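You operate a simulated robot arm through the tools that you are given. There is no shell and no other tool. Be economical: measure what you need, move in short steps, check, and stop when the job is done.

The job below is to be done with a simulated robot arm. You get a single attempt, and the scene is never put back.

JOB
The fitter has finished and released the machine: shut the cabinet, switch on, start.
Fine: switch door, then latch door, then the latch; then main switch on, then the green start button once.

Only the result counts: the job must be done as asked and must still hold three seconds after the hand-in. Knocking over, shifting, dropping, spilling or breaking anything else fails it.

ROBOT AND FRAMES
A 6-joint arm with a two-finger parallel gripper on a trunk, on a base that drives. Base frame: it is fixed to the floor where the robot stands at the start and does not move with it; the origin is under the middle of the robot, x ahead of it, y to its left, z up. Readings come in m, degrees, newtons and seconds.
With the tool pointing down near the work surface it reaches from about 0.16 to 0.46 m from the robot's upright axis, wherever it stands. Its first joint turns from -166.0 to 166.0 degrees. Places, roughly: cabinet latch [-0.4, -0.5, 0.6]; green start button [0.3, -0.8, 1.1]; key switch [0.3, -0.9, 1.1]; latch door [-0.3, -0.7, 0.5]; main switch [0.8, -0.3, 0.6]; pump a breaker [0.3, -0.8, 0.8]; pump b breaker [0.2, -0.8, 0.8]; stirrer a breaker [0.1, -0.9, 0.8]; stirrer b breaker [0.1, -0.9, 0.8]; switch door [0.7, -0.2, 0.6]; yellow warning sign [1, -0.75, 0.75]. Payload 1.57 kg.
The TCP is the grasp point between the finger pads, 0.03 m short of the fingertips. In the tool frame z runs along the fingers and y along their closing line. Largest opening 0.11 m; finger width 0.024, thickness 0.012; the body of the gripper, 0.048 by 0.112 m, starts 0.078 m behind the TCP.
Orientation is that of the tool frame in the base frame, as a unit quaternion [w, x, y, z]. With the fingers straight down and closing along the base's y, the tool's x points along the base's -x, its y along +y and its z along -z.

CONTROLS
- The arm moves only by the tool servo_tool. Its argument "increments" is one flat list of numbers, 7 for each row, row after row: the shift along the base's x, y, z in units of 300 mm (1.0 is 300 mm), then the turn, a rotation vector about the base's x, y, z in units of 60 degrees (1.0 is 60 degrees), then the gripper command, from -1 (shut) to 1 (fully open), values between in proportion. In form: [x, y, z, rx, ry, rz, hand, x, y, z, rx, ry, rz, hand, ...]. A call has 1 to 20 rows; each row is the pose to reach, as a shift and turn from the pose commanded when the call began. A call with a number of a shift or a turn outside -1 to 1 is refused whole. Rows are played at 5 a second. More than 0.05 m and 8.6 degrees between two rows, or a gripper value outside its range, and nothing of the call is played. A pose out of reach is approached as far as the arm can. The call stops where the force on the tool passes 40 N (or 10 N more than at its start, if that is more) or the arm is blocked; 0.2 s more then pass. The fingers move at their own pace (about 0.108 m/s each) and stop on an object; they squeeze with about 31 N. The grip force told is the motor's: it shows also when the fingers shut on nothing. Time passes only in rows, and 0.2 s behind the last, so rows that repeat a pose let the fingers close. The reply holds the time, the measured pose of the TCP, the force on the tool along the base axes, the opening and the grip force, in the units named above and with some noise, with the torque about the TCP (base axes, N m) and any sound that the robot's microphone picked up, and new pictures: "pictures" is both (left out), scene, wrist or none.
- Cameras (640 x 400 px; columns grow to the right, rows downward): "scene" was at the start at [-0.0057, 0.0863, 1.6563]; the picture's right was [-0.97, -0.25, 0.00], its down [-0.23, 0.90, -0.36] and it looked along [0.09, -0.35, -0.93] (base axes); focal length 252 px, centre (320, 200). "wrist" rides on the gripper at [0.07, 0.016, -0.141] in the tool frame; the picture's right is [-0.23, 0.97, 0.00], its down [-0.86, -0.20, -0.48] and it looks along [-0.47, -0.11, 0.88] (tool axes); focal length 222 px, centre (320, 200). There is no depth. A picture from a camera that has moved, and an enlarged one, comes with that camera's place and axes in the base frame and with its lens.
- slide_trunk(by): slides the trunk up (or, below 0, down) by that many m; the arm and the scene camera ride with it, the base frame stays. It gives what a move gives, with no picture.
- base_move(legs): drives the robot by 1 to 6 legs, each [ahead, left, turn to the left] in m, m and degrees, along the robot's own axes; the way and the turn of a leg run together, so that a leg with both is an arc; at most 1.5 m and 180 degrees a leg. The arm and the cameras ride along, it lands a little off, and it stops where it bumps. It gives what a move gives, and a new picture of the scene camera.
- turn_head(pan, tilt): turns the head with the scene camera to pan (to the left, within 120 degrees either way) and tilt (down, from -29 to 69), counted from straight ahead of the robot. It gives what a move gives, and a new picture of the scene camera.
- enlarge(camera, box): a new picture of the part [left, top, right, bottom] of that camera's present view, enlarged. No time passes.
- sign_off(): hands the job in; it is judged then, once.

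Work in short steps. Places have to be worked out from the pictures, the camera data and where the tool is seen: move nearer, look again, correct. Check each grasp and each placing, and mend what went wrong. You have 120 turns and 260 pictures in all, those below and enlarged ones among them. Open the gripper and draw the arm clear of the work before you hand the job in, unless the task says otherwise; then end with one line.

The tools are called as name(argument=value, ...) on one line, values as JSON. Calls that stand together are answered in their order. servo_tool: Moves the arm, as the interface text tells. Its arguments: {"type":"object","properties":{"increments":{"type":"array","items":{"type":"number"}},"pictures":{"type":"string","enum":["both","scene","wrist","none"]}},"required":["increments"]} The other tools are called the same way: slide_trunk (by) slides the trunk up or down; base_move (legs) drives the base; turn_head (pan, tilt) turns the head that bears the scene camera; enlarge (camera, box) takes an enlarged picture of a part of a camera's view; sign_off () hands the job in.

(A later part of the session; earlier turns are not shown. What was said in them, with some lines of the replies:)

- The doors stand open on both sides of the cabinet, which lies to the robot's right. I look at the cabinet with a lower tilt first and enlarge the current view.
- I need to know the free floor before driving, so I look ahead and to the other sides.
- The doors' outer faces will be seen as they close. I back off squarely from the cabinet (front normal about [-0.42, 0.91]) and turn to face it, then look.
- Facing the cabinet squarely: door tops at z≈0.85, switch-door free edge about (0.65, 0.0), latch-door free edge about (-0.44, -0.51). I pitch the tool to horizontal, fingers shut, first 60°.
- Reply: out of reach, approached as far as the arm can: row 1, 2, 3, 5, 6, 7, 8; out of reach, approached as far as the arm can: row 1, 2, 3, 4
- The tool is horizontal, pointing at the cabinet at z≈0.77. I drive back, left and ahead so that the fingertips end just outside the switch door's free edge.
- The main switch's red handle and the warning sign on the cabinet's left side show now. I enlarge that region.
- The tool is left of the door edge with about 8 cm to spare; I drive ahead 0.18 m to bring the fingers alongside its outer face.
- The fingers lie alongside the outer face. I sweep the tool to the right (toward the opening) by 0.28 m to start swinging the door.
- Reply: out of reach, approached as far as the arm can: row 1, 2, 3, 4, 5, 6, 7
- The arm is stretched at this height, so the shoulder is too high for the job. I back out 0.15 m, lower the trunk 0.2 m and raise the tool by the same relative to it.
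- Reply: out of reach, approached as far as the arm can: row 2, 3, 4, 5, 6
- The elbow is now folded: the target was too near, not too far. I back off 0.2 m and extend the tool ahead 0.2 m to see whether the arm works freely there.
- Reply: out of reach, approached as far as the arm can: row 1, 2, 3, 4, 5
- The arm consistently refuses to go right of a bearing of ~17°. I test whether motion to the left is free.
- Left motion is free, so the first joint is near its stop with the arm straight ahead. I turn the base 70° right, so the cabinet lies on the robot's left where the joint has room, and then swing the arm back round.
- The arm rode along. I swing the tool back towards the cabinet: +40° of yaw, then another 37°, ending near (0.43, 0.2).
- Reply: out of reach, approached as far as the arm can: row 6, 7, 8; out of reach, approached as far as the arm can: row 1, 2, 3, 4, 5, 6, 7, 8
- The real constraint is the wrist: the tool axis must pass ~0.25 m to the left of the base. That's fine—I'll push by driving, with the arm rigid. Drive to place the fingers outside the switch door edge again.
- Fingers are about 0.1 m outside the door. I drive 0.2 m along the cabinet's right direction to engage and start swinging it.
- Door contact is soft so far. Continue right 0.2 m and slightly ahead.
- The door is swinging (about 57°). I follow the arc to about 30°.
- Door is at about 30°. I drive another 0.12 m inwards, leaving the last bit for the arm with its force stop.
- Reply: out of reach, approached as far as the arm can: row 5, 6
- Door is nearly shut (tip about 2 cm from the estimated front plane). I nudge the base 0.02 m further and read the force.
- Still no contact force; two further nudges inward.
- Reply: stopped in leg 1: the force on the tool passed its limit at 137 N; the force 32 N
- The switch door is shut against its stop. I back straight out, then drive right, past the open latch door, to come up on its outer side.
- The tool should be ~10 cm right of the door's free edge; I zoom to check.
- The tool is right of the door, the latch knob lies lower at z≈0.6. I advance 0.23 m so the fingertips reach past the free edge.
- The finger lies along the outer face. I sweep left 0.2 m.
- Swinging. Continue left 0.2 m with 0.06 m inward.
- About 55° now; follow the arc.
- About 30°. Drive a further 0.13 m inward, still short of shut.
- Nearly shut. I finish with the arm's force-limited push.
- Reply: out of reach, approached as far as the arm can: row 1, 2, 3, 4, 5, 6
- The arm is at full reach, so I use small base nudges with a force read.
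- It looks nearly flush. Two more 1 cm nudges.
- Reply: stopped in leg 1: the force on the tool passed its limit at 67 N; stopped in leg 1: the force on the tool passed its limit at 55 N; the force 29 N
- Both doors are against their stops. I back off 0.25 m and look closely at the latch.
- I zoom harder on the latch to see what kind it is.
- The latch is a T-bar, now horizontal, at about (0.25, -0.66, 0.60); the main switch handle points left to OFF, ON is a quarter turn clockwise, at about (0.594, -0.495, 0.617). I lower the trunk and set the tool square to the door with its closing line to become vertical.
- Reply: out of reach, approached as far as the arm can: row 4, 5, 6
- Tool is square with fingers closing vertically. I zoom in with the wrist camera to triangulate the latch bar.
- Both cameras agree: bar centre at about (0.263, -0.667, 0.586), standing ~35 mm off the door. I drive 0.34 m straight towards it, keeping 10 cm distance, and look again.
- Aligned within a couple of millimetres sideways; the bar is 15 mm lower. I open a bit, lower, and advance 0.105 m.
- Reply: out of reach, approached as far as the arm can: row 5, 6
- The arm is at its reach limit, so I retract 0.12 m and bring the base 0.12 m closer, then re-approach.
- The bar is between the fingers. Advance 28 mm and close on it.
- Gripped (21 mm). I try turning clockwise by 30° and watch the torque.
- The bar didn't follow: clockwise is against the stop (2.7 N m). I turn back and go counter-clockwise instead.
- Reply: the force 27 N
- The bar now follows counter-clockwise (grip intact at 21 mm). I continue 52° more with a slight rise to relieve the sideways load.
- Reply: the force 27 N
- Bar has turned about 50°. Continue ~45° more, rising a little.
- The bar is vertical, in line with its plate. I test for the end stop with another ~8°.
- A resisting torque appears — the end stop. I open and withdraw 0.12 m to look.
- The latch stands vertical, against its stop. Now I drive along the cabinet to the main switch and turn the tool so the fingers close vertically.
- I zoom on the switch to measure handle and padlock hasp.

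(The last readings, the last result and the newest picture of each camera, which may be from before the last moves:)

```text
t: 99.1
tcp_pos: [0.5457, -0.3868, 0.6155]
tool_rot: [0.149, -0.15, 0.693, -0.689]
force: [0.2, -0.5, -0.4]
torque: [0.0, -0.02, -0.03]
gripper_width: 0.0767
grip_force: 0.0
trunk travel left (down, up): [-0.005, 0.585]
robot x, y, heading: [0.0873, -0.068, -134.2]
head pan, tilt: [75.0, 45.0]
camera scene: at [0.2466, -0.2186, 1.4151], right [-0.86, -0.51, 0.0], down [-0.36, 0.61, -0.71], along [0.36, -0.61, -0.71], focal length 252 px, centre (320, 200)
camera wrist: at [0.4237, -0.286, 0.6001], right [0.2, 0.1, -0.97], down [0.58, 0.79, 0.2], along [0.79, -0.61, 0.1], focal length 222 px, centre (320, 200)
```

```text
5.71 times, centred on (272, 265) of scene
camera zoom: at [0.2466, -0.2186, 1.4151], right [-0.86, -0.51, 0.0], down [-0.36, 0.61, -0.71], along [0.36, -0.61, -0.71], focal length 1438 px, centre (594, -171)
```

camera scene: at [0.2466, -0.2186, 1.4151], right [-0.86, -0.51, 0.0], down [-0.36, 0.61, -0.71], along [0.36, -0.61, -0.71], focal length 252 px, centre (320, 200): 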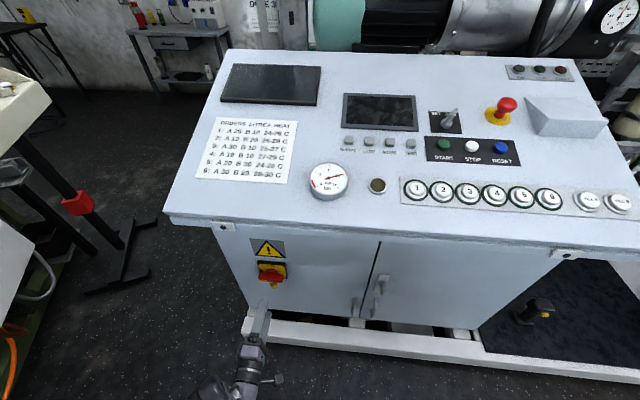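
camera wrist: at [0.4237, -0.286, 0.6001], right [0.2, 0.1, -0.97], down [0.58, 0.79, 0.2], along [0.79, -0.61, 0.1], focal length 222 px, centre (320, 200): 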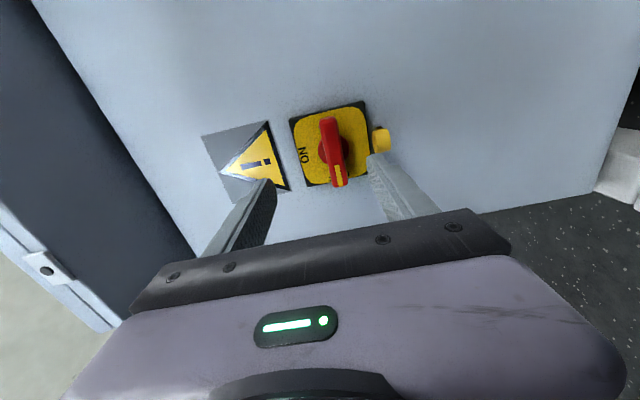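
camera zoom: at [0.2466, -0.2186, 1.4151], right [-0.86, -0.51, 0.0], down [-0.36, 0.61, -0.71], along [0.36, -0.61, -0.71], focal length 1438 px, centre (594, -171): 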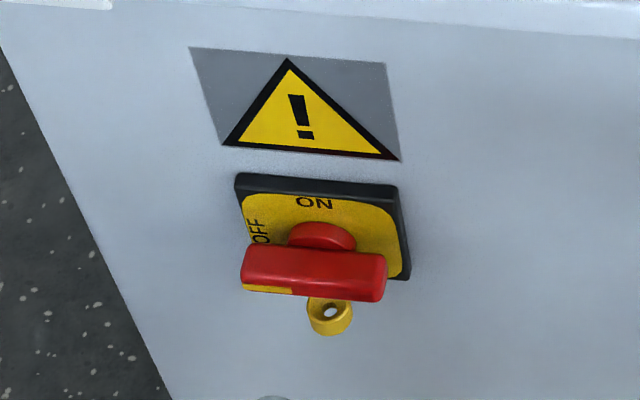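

Handle front centre about (0.613, -0.502, 0.601), ~20 mm wide, 85 mm long; hasp starts ~45 mm below. I set a 48 mm opening, centre the tool and come to within 4 cm of the grasp.

servo_tool(increments=[0.02, 0.009, -0.025, 0, 0, 0, -0.13, 0.038, 0.018, -0.05, 0, 0, 0, -0.13, 0.085, -0.083, -0.05, 0, 0, 0, -0.13, 0.132, -0.184, -0.05, 0, 0, 0, -0.13, 0.155, -0.234, -0.05, 0, 0, 0, -0.13], pictures="wrist")

enlarge(camera="wrist", box=[230, 80, 430, 230])

```text
t: 100.3
tcp_pos: [0.5904, -0.4553, 0.6009]
tool_rot: [0.148, -0.151, 0.694, -0.689]
force: [-1.2, -0.3, 0.4]
torque: [0.03, -0.02, -0.01]
gripper_width: 0.0481
grip_force: 0.0
trunk travel left (down, up): [-0.005, 0.585]
robot x, y, heading: [0.0906, -0.0657, -134.6]
head pan, tilt: [75.0, 45.0]
camera wrist: at [0.4693, -0.356, 0.5858], right [0.2, 0.1, -0.97], down [0.58, 0.79, 0.2], along [0.79, -0.61, 0.1], focal length 222 px, centre (320, 200)
```

wrist: 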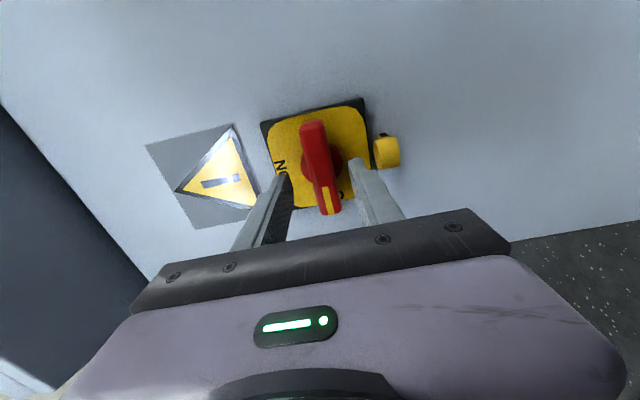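

```text
2.67 times, centred on (330, 155) of wrist
camera zoom: at [0.4693, -0.356, 0.5858], right [0.2, 0.1, -0.97], down [0.58, 0.79, 0.2], along [0.79, -0.61, 0.1], focal length 592 px, centre (293, 320)
```

zoom: 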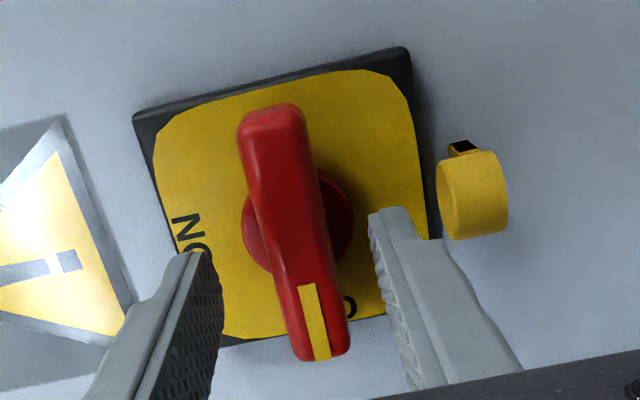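

Well centred. Advance 43 mm and close.

servo_tool(increments=[0.03, -0.065, 0, 0, 0, 0, -0.13, 0.06, -0.13, 0, 0, 0, 0, -0.13, 0.06, -0.13, 0, 0, 0, 0, -1, 0.06, -0.13, 0, 0, 0, 0, -1, 0.06, -0.13, 0, 0, 0, 0, -1], pictures="wrist")

```text
t: 101.5
tcp_pos: [0.6077, -0.495, 0.5997]
tool_rot: [0.149, -0.152, 0.694, -0.688]
force: [-11.2, 11.4, -12.6]
torque: [0.16, -0.04, 0.84]
gripper_width: 0.0404
grip_force: 44.7
trunk travel left (down, up): [-0.005, 0.585]
robot x, y, heading: [0.0895, -0.0663, -134.2]
head pan, tilt: [75.0, 45.0]
camera wrist: at [0.4873, -0.3952, 0.585], right [0.2, 0.1, -0.97], down [0.58, 0.79, 0.2], along [0.79, -0.61, 0.1], focal length 222 px, centre (320, 200)
```

wrist: 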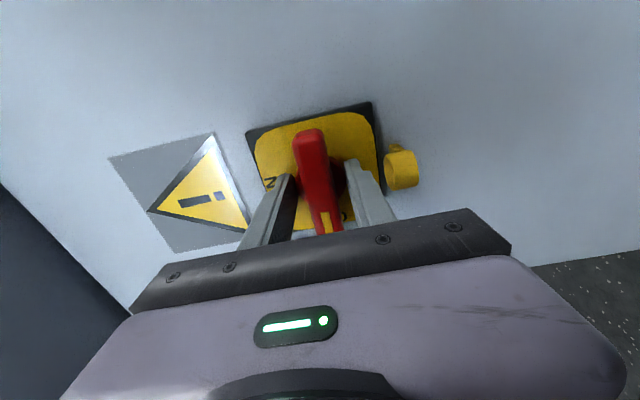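

At 40 mm it's gripping the round hub behind the handle. I open, back off 13 mm, and close on the handle itself.

servo_tool(increments=[0, 0, 0, 0, 0, 0, -0.13, 0, 0, 0, 0, 0, 0, -0.13, -0.018, 0.039, 0, 0, 0, 0, -0.13, -0.018, 0.039, 0, 0, 0, 0, -1, -0.018, 0.039, 0, 0, 0, 0, -1, -0.018, 0.039, 0, 0, 0, 0, -1], pictures="wrist")

```text
t: 102.9
tcp_pos: [0.604, -0.4826, 0.6002]
tool_rot: [0.148, -0.151, 0.694, -0.688]
force: [-0.1, 2.9, -14.8]
torque: [-0.22, -0.82, 0.39]
gripper_width: 0.0219
grip_force: 34.3
trunk travel left (down, up): [-0.005, 0.585]
robot x, y, heading: [0.0883, -0.0649, -134.3]
head pan, tilt: [75.0, 45.0]
camera wrist: at [0.4825, -0.3836, 0.5849], right [0.2, 0.1, -0.97], down [0.58, 0.79, 0.2], along [0.79, -0.61, 0.1], focal length 222 px, centre (320, 200)
```

wrist: 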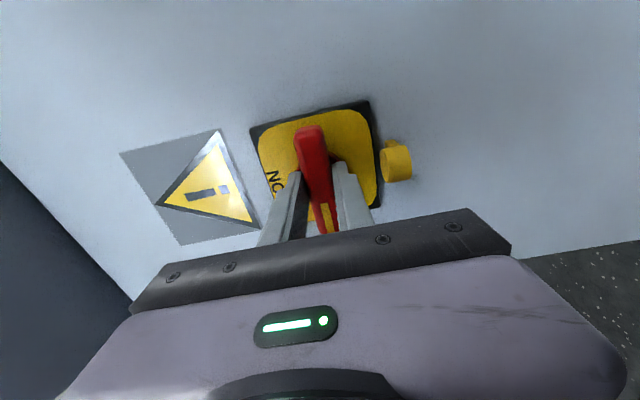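

Now gripping the handle (22 mm). Turn clockwise 45° first.

servo_tool(increments=[0, 0, -0.005, 0.053, -0.113, 0, -1, 0, 0, -0.007, 0.105, -0.227, 0, -1, 0, 0, -0.007, 0.158, -0.34, 0, -1, 0, 0, -0.007, 0.21, -0.454, 0, -1, 0, 0, -0.007, 0.263, -0.567, 0, -1, 0, 0, -0.007, 0.316, -0.68, 0, -1], pictures="wrist")

```text
t: 104.3
tcp_pos: [0.6044, -0.4836, 0.5996]
tool_rot: [0.403, 0.124, 0.7, -0.576]
force: [-2.0, 13.3, -3.3]
torque: [-0.04, 0.0, -0.97]
gripper_width: 0.0215
grip_force: 34.1
trunk travel left (down, up): [-0.005, 0.585]
robot x, y, heading: [0.0907, -0.0692, -134.1]
head pan, tilt: [75.0, 45.0]
camera wrist: at [0.5108, -0.3707, 0.5392], right [0.77, 0.36, -0.53], down [0.22, 0.62, 0.75], along [0.6, -0.69, 0.4], focal length 222 px, centre (320, 200)
```

wrist: 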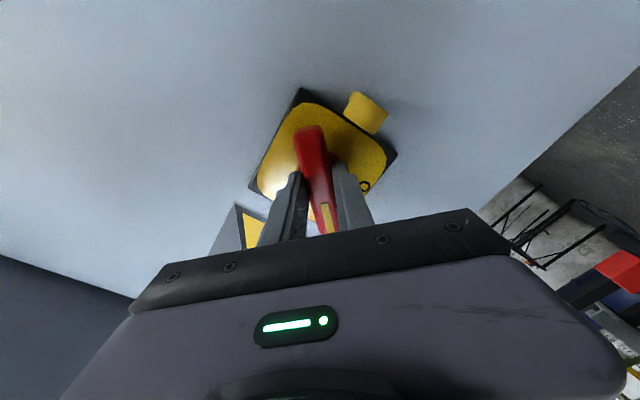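

The handle follows. Another 50° to bring it to ON.

servo_tool(increments=[0, 0, 0, 0.053, -0.113, 0, -1, 0, 0, 0, 0.105, -0.227, 0, -1, 0, 0, 0, 0.158, -0.34, 0, -1, 0, 0, 0, 0.21, -0.454, 0, -1, 0, 0, 0, 0.263, -0.567, 0, -1, 0, 0, 0, 0.316, -0.68, 0, -1, 0, 0, 0, 0.351, -0.755, 0, -1], pictures="both")

```text
t: 105.9
tcp_pos: [0.6062, -0.484, 0.6007]
tool_rot: [0.611, 0.403, 0.584, -0.35]
force: [11.4, 14.0, -6.5]
torque: [-0.51, 1.12, -0.52]
gripper_width: 0.0238
grip_force: 35.8
trunk travel left (down, up): [-0.005, 0.585]
robot x, y, heading: [0.0938, -0.0632, -134.3]
head pan, tilt: [75.0, 45.0]
camera scene: at [0.2482, -0.2179, 1.4151], right [-0.86, -0.51, 0.0], down [-0.36, 0.61, -0.71], along [0.36, -0.61, -0.71], focal length 252 px, centre (320, 200)
camera wrist: at [0.5649, -0.3458, 0.5314], right [0.86, 0.41, 0.31], down [-0.45, 0.31, 0.84], along [0.25, -0.86, 0.45], focal length 222 px, centre (320, 200)
```

scene: 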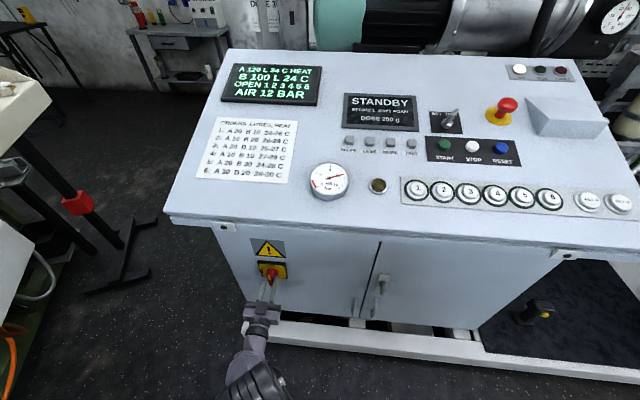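
wrist: 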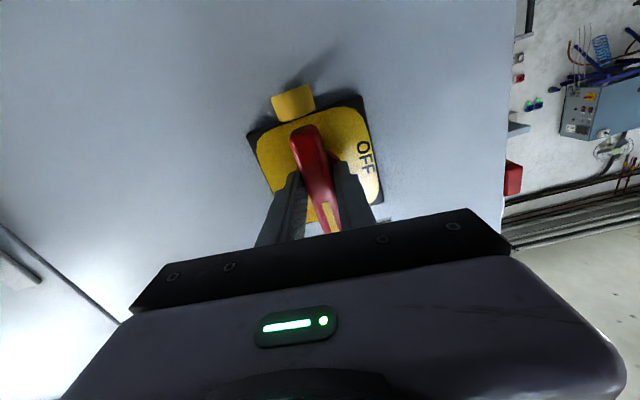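

The panel has powered up: "STANDBY". I release the handle, withdraw, and read the displays.

servo_tool(increments=[0, 0, 0, -0.02, 0.045, 0, 0, 0, 0, 0, -0.02, 0.045, 0, 0, -0.042, 0.09, 0, -0.02, 0.045, 0, 0, -0.1, 0.21, 0, -0.02, 0.045, 0, 0, -0.16, 0.33, 0, -0.02, 0.045, 0, -0.5, -0.21, 0.454, 0, -0.02, 0.045, 0, -1], pictures="wrist")

enlarge(camera="scene", box=[210, 50, 530, 250])

```text
t: 107.3
tcp_pos: [0.5411, -0.3456, 0.6001]
tool_rot: [0.601, 0.39, 0.594, -0.367]
force: [0.3, -0.1, -0.1]
torque: [-0.02, -0.04, -0.01]
gripper_width: 0.0
grip_force: 21.6
trunk travel left (down, up): [-0.005, 0.585]
robot x, y, heading: [0.0907, -0.0668, -134.3]
head pan, tilt: [75.0, 45.0]
camera wrist: at [0.4989, -0.2099, 0.5306], right [0.87, 0.41, 0.26], down [-0.41, 0.33, 0.85], along [0.27, -0.85, 0.45], focal length 222 px, centre (320, 200)
```

wrist: 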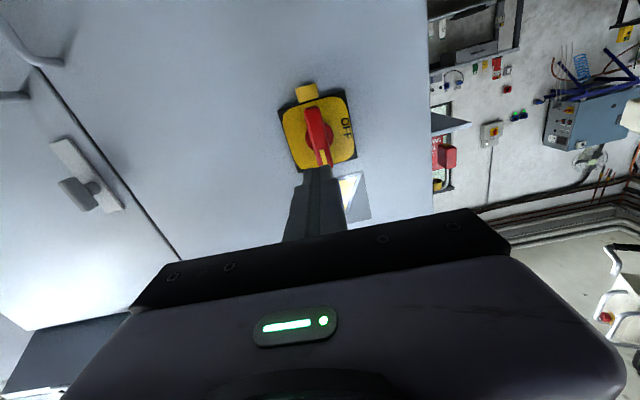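

```text
2.00 times, centred on (370, 150) of scene
camera zoom: at [0.2466, -0.2188, 1.4151], right [-0.86, -0.51, 0.0], down [-0.36, 0.61, -0.71], along [0.36, -0.61, -0.71], focal length 503 px, centre (220, 300)
```

zoom: 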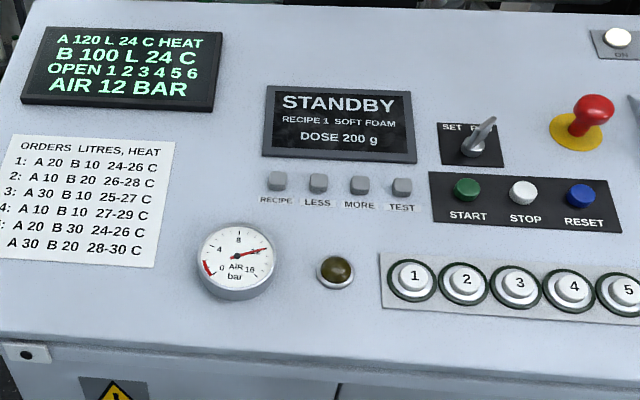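

Latch and power are done; now the start button. I raise the trunk 0.4 m, which also gives a second vantage for triangulating the panel.

slide_trunk(by=0.4)

turn_head(pan=70, tilt=55)

enlarge(camera="scene", box=[200, 60, 520, 260])

```text
t: 111.1
tcp_pos: [0.5419, -0.3462, 0.9983]
tool_rot: [0.601, 0.389, 0.595, -0.365]
force: [-1.1, -0.8, 0.9]
torque: [-0.01, -0.01, 0.01]
gripper_width: 0.0
grip_force: 21.9
trunk travel left (down, up): [-0.405, 0.185]
robot x, y, heading: [0.0905, -0.0663, -134.2]
head pan, tilt: [75.0, 45.0]
```

```text
t: 111.8
tcp_pos: [0.5429, -0.3471, 0.9992]
tool_rot: [0.601, 0.39, 0.594, -0.367]
force: [0.5, 0.3, 0.4]
torque: [-0.01, 0.0, 0.01]
gripper_width: 0.0
grip_force: 21.3
trunk travel left (down, up): [-0.405, 0.185]
robot x, y, heading: [0.0888, -0.0649, -134.2]
head pan, tilt: [70.0, 55.0]
camera scene: at [0.2363, -0.2136, 1.8017], right [-0.9, -0.43, 0.0], down [-0.36, 0.74, -0.57], along [0.25, -0.52, -0.82], focal length 252 px, centre (320, 200)
```

scene: 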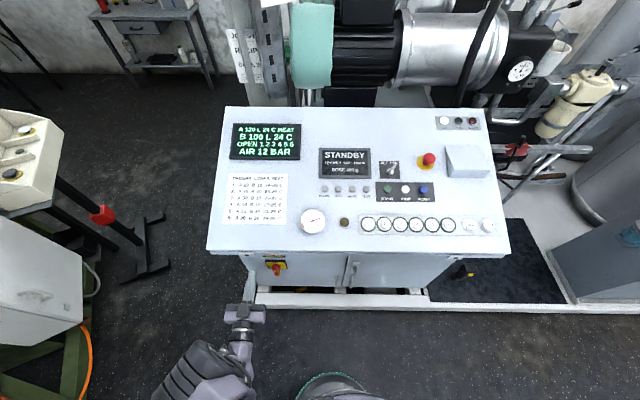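

```text
2.00 times, centred on (360, 160) of scene
camera zoom: at [0.2363, -0.2136, 1.8017], right [-0.9, -0.43, 0.0], down [-0.36, 0.74, -0.57], along [0.25, -0.52, -0.82], focal length 503 px, centre (240, 280)
```

zoom: 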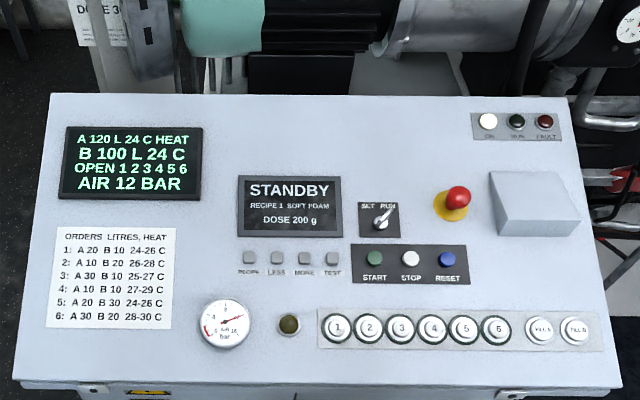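

Triangulated: start button top at about (0.259, -0.812, 1.087), panel tilted ~21° towards the front. I raise the trunk a bit more and pitch the closed fingers down to press along the panel normal.

slide_trunk(by=0.15)

servo_tool(increments=[0, 0, 0.04, 0.113, 0.053, 0, -1, 0, 0, 0.08, 0.227, 0.105, 0, -1, 0, 0, 0.12, 0.34, 0.158, 0, -1, 0, 0, 0.16, 0.454, 0.21, 0, -1, 0, 0, 0.2, 0.567, 0.263, 0, -1, 0, 0, 0.24, 0.68, 0.316, 0, -1, 0, 0, 0.28, 0.794, 0.368, 0, -1, 0, 0, 0.32, 0.907, 0.421, 0, -1], pictures="none")

```text
t: 113.6
tcp_pos: [0.5428, -0.348, 1.1492]
tool_rot: [0.601, 0.39, 0.594, -0.366]
force: [0.1, 0.7, 0.3]
torque: [0.01, -0.01, -0.01]
gripper_width: 0.0
grip_force: 21.2
trunk travel left (down, up): [-0.555, 0.035]
robot x, y, heading: [0.0899, -0.069, -134.4]
head pan, tilt: [70.0, 55.0]
```

```text
t: 115.4
tcp_pos: [0.5435, -0.3471, 1.2447]
tool_rot: [0.218, 0.532, 0.808, -0.128]
force: [0.7, 0.9, 0.2]
torque: [0.03, -0.05, 0.01]
gripper_width: 0.0003
grip_force: 21.2
trunk travel left (down, up): [-0.555, 0.035]
robot x, y, heading: [0.0916, -0.0661, -134.6]
head pan, tilt: [70.0, 55.0]
```

The downward pose is reachable without trouble. Add the last 8° and extend 6 cm ahead.

servo_tool(increments=[0.042, -0.09, 0, 0.06, 0.028, 0, -1, 0.084, -0.181, 0, 0.121, 0.056, 0, -1], pictures="none")

```text
t: 116.0
tcp_pos: [0.5676, -0.4018, 1.2436]
tool_rot: [0.161, 0.541, 0.82, -0.094]
force: [0.2, 0.2, -0.2]
torque: [0.05, 0.01, -0.01]
gripper_width: 0.0
grip_force: 21.0
trunk travel left (down, up): [-0.555, 0.035]
robot x, y, heading: [0.0928, -0.0693, -134.2]
head pan, tilt: [70.0, 55.0]
```

I drive right along the cabinet to line up with START, then 0.16 m ahead, with the tool high over the panel.

base_move(legs=[[0.422, -0.161, 0], [0.057, 0.15, 0]])

enlarge(camera="wrist", box=[0, 0, 640, 400])

```text
t: 119.7
tcp_pos: [0.2274, -0.737, 1.2432]
tool_rot: [0.161, 0.543, 0.819, -0.094]
force: [-0.2, -0.4, 0.4]
torque: [0.0, 0.0, -0.02]
gripper_width: 0.0
grip_force: 21.3
trunk travel left (down, up): [-0.555, 0.035]
robot x, y, heading: [-0.2517, -0.3998, -134.3]
head pan, tilt: [70.0, 55.0]
camera scene: at [-0.1032, -0.5496, 1.9517], right [-0.9, -0.43, 0.0], down [-0.35, 0.74, -0.57], along [0.25, -0.52, -0.82], focal length 252 px, centre (320, 200)
```

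scene: 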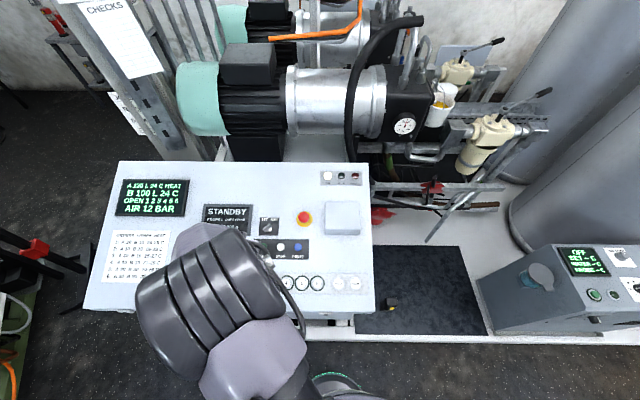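

```text
1.00 times, centred on (320, 200) of wrist (not enlarged: the box is as wide or as high as the picture)
camera zoom: at [0.1958, -0.6241, 1.3491], right [0.98, 0.19, 0.1], down [0.05, -0.66, 0.75], along [0.21, -0.73, -0.65], focal length 222 px, centre (320, 200)
```

zoom: 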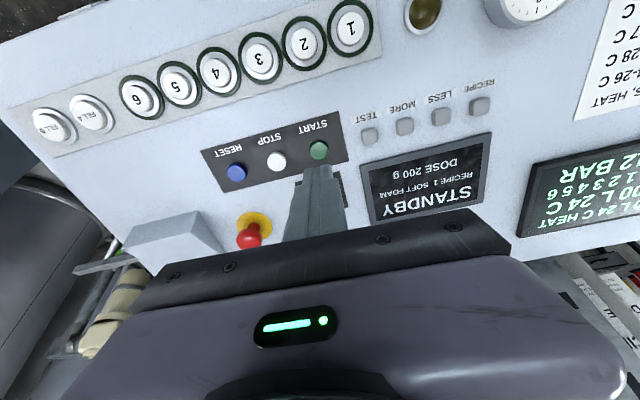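

The wrist view confirms START at (0.258, -0.812, 1.087), straight under the fingers save 2 cm ahead. I descend to ~3 cm above it.

servo_tool(increments=[0.013, -0.067, 0, 0, 0, 0, -1, 0.033, -0.106, -0.11, 0, 0, 0, -1, 0.053, -0.146, -0.22, 0, 0, 0, -1, 0.072, -0.185, -0.335, 0, 0, 0, -1], pictures="wrist")

enlarge(camera="wrist", box=[220, 80, 420, 205])

```text
t: 120.7
tcp_pos: [0.2518, -0.7942, 1.1442]
tool_rot: [0.16, 0.543, 0.819, -0.095]
force: [-0.2, 0.2, -0.5]
torque: [0.01, 0.02, -0.02]
gripper_width: 0.0
grip_force: 21.1
trunk travel left (down, up): [-0.555, 0.035]
robot x, y, heading: [-0.2514, -0.3983, -134.5]
head pan, tilt: [70.0, 55.0]
camera wrist: at [0.2195, -0.6815, 1.2495], right [0.98, 0.19, 0.1], down [0.05, -0.66, 0.75], along [0.21, -0.73, -0.65], focal length 222 px, centre (320, 200)
```

wrist: 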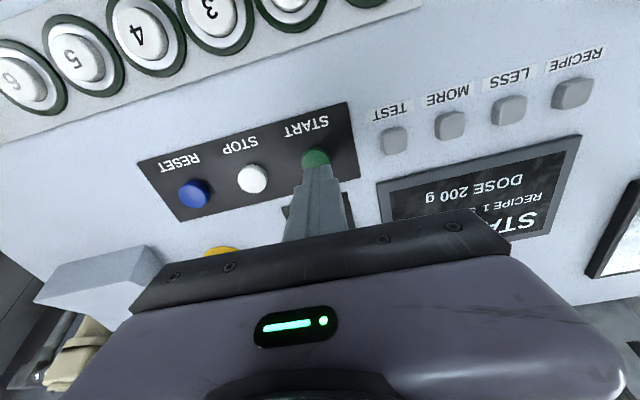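

```text
3.20 times, centred on (320, 142) of wrist
camera zoom: at [0.2195, -0.6815, 1.2495], right [0.98, 0.19, 0.1], down [0.05, -0.66, 0.75], along [0.21, -0.73, -0.65], focal length 711 px, centre (320, 384)
```

zoom: 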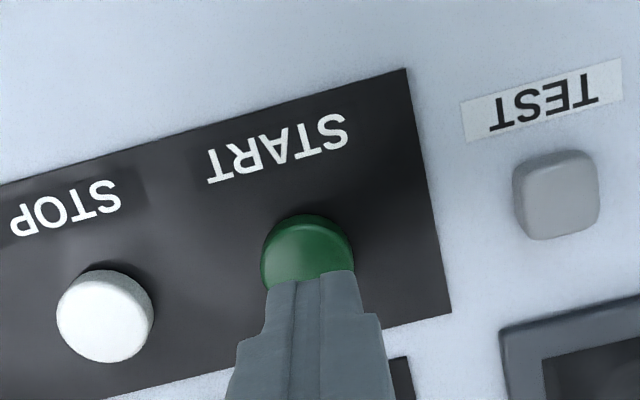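

Just over the button, ~3 cm above; small 4 mm correction and a slow press along the panel normal.

servo_tool(increments=[0, -0.014, -0.078, 0, 0, 0, -1, 0.003, -0.021, -0.096, 0, 0, 0, -1, 0.006, -0.025, -0.109, 0, 0, 0, -1, 0.008, -0.029, -0.121, 0, 0, 0, -1, 0.01, -0.034, -0.133, 0, 0, 0, -1], pictures="both")

```text
t: 121.9
tcp_pos: [0.2517, -0.8013, 1.1067]
tool_rot: [0.163, 0.543, 0.818, -0.095]
force: [-5.6, 7.2, 27.4]
torque: [0.09, 0.14, -0.06]
gripper_width: 0.0
grip_force: 21.6
trunk travel left (down, up): [-0.555, 0.035]
robot x, y, heading: [-0.248, -0.3999, -134.7]
head pan, tilt: [70.0, 55.0]
heard: click
camera scene: at [-0.1073, -0.545, 1.9526], right [-0.9, -0.43, 0.0], down [-0.35, 0.74, -0.58], along [0.25, -0.52, -0.82], focal length 252 px, centre (320, 200)
camera wrist: at [0.2195, -0.6876, 1.2117], right [0.98, 0.19, 0.11], down [0.04, -0.65, 0.76], along [0.21, -0.73, -0.65], focal length 222 px, centre (320, 200)
```

scene: 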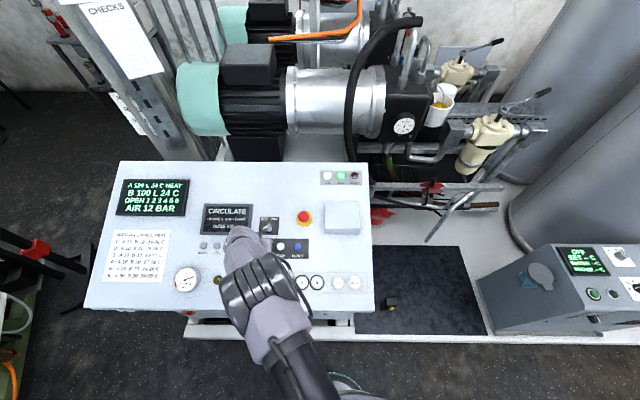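
wrist: 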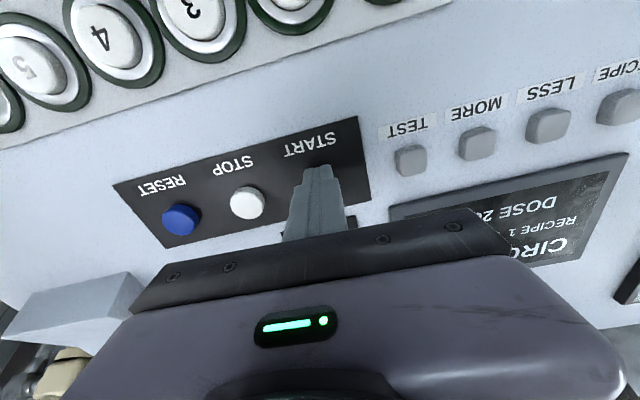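

A click was heard, the display says "CIRCULATE" and the RUN lamp is lit. I withdraw straight up along the tool axis and open.

servo_tool(increments=[-0.02, 0.041, 0.117, 0, 0, 0, -1, -0.04, 0.082, 0.233, 0, 0, 0, -1, -0.06, 0.123, 0.35, 0, 0, 0, -1, -0.08, 0.164, 0.46, 0, 0, 0, 0, -0.08, 0.164, 0.46, 0, 0, 0, 0], pictures="none")

base_move(legs=[[-0.14, -0.37, 0]])

enlarge(camera="scene", box=[160, 60, 480, 260])

```text
t: 123.1
tcp_pos: [0.2297, -0.7544, 1.2404]
tool_rot: [0.16, 0.543, 0.819, -0.095]
force: [0.6, 0.4, 0.2]
torque: [0.01, -0.02, 0.01]
gripper_width: 0.0552
grip_force: 0.0
trunk travel left (down, up): [-0.555, 0.035]
robot x, y, heading: [-0.2497, -0.4008, -134.4]
head pan, tilt: [70.0, 55.0]
```

```text
t: 125.6
tcp_pos: [0.0665, -0.3933, 1.2412]
tool_rot: [0.161, 0.542, 0.82, -0.093]
force: [0.0, 0.2, 0.3]
torque: [0.03, 0.01, -0.03]
gripper_width: 0.0548
grip_force: 0.0
trunk travel left (down, up): [-0.555, 0.035]
robot x, y, heading: [-0.4167, -0.0413, -134.2]
head pan, tilt: [70.0, 55.0]
camera scene: at [-0.266, -0.1895, 1.9517], right [-0.9, -0.43, 0.0], down [-0.36, 0.74, -0.57], along [0.25, -0.52, -0.82], focal length 252 px, centre (320, 200)
```

scene: 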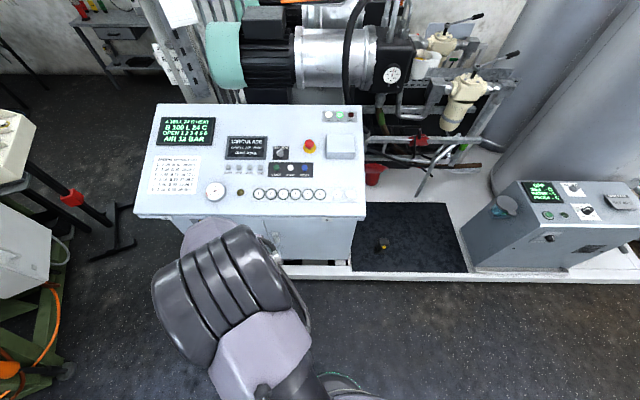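

```text
2.00 times, centred on (320, 160) of scene
camera zoom: at [-0.266, -0.1895, 1.9517], right [-0.9, -0.43, 0.0], down [-0.36, 0.74, -0.57], along [0.25, -0.52, -0.82], focal length 503 px, centre (320, 280)
```

zoom: 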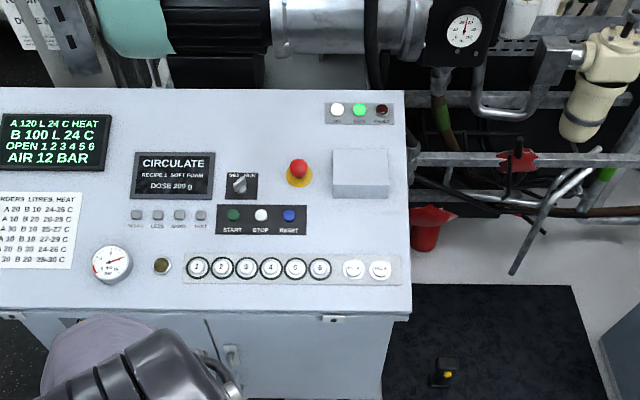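

Running, ON and RUN lamps lit. A last check of the doors, latch and main switch: back further off and look.

base_move(legs=[[0.2, -0.35, 0]])

enlarge(camera="scene", box=[60, 110, 260, 235])

```text
t: 128.1
tcp_pos: [-0.3188, -0.299, 1.2402]
tool_rot: [0.16, 0.542, 0.82, -0.094]
force: [-0.6, -0.2, 0.3]
torque: [0.0, -0.02, -0.02]
gripper_width: 0.055
grip_force: 0.1
trunk travel left (down, up): [-0.555, 0.035]
robot x, y, heading: [-0.8007, 0.054, -133.8]
head pan, tilt: [70.0, 55.0]
camera scene: at [-0.6533, -0.095, 1.9517], right [-0.9, -0.44, 0.0], down [-0.36, 0.74, -0.57], along [0.25, -0.52, -0.82], focal length 252 px, centre (320, 200)
```

scene: 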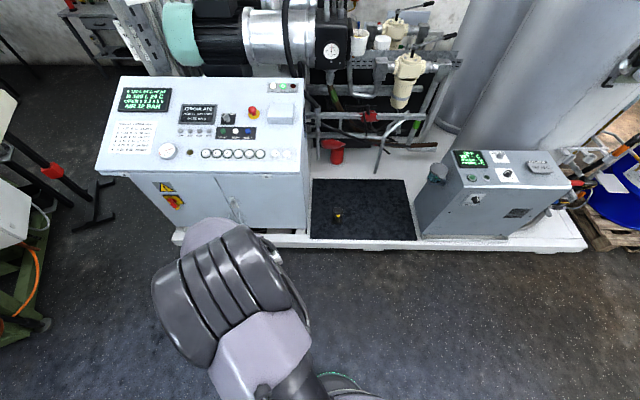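

```text
3.20 times, centred on (160, 172) of scene
camera zoom: at [-0.6533, -0.095, 1.9517], right [-0.9, -0.44, 0.0], down [-0.36, 0.74, -0.57], along [0.25, -0.52, -0.82], focal length 806 px, centre (832, 288)
```

zoom: 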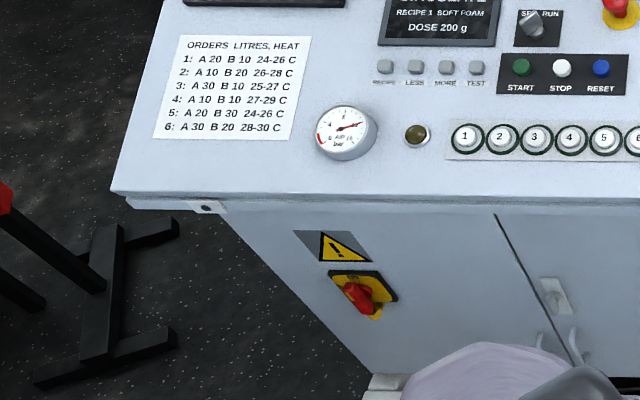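

Doors flush, handle at ON. One close look at the latch.

enlarge(camera="scene", box=[205, 170, 265, 230])

```text
6.67 times, centred on (235, 200) of scene
camera zoom: at [-0.6533, -0.095, 1.9517], right [-0.9, -0.44, 0.0], down [-0.36, 0.74, -0.57], along [0.25, -0.52, -0.82], focal length 1678 px, centre (887, 200)
```

zoom: 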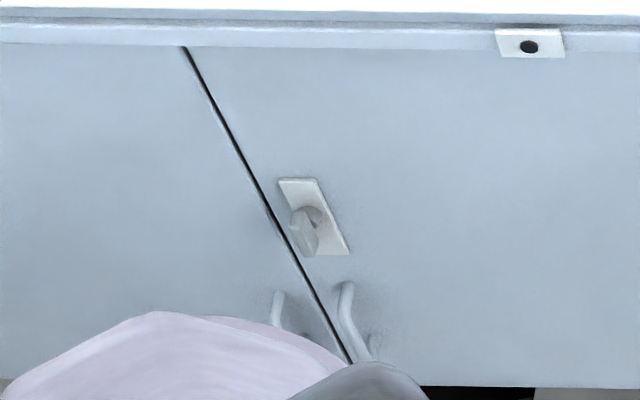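

The latch bar is upright, both doors are flush, the machine is running, and the arm is clear. I hand in.

sign_off()

```text
The job is handed in.
```

The job is handed in: switch door and latch door shut in that order, latch turned, main switch on, and the green start button pressed once; the display reads CIRCULATE and the ON and RUN lamps are lit.
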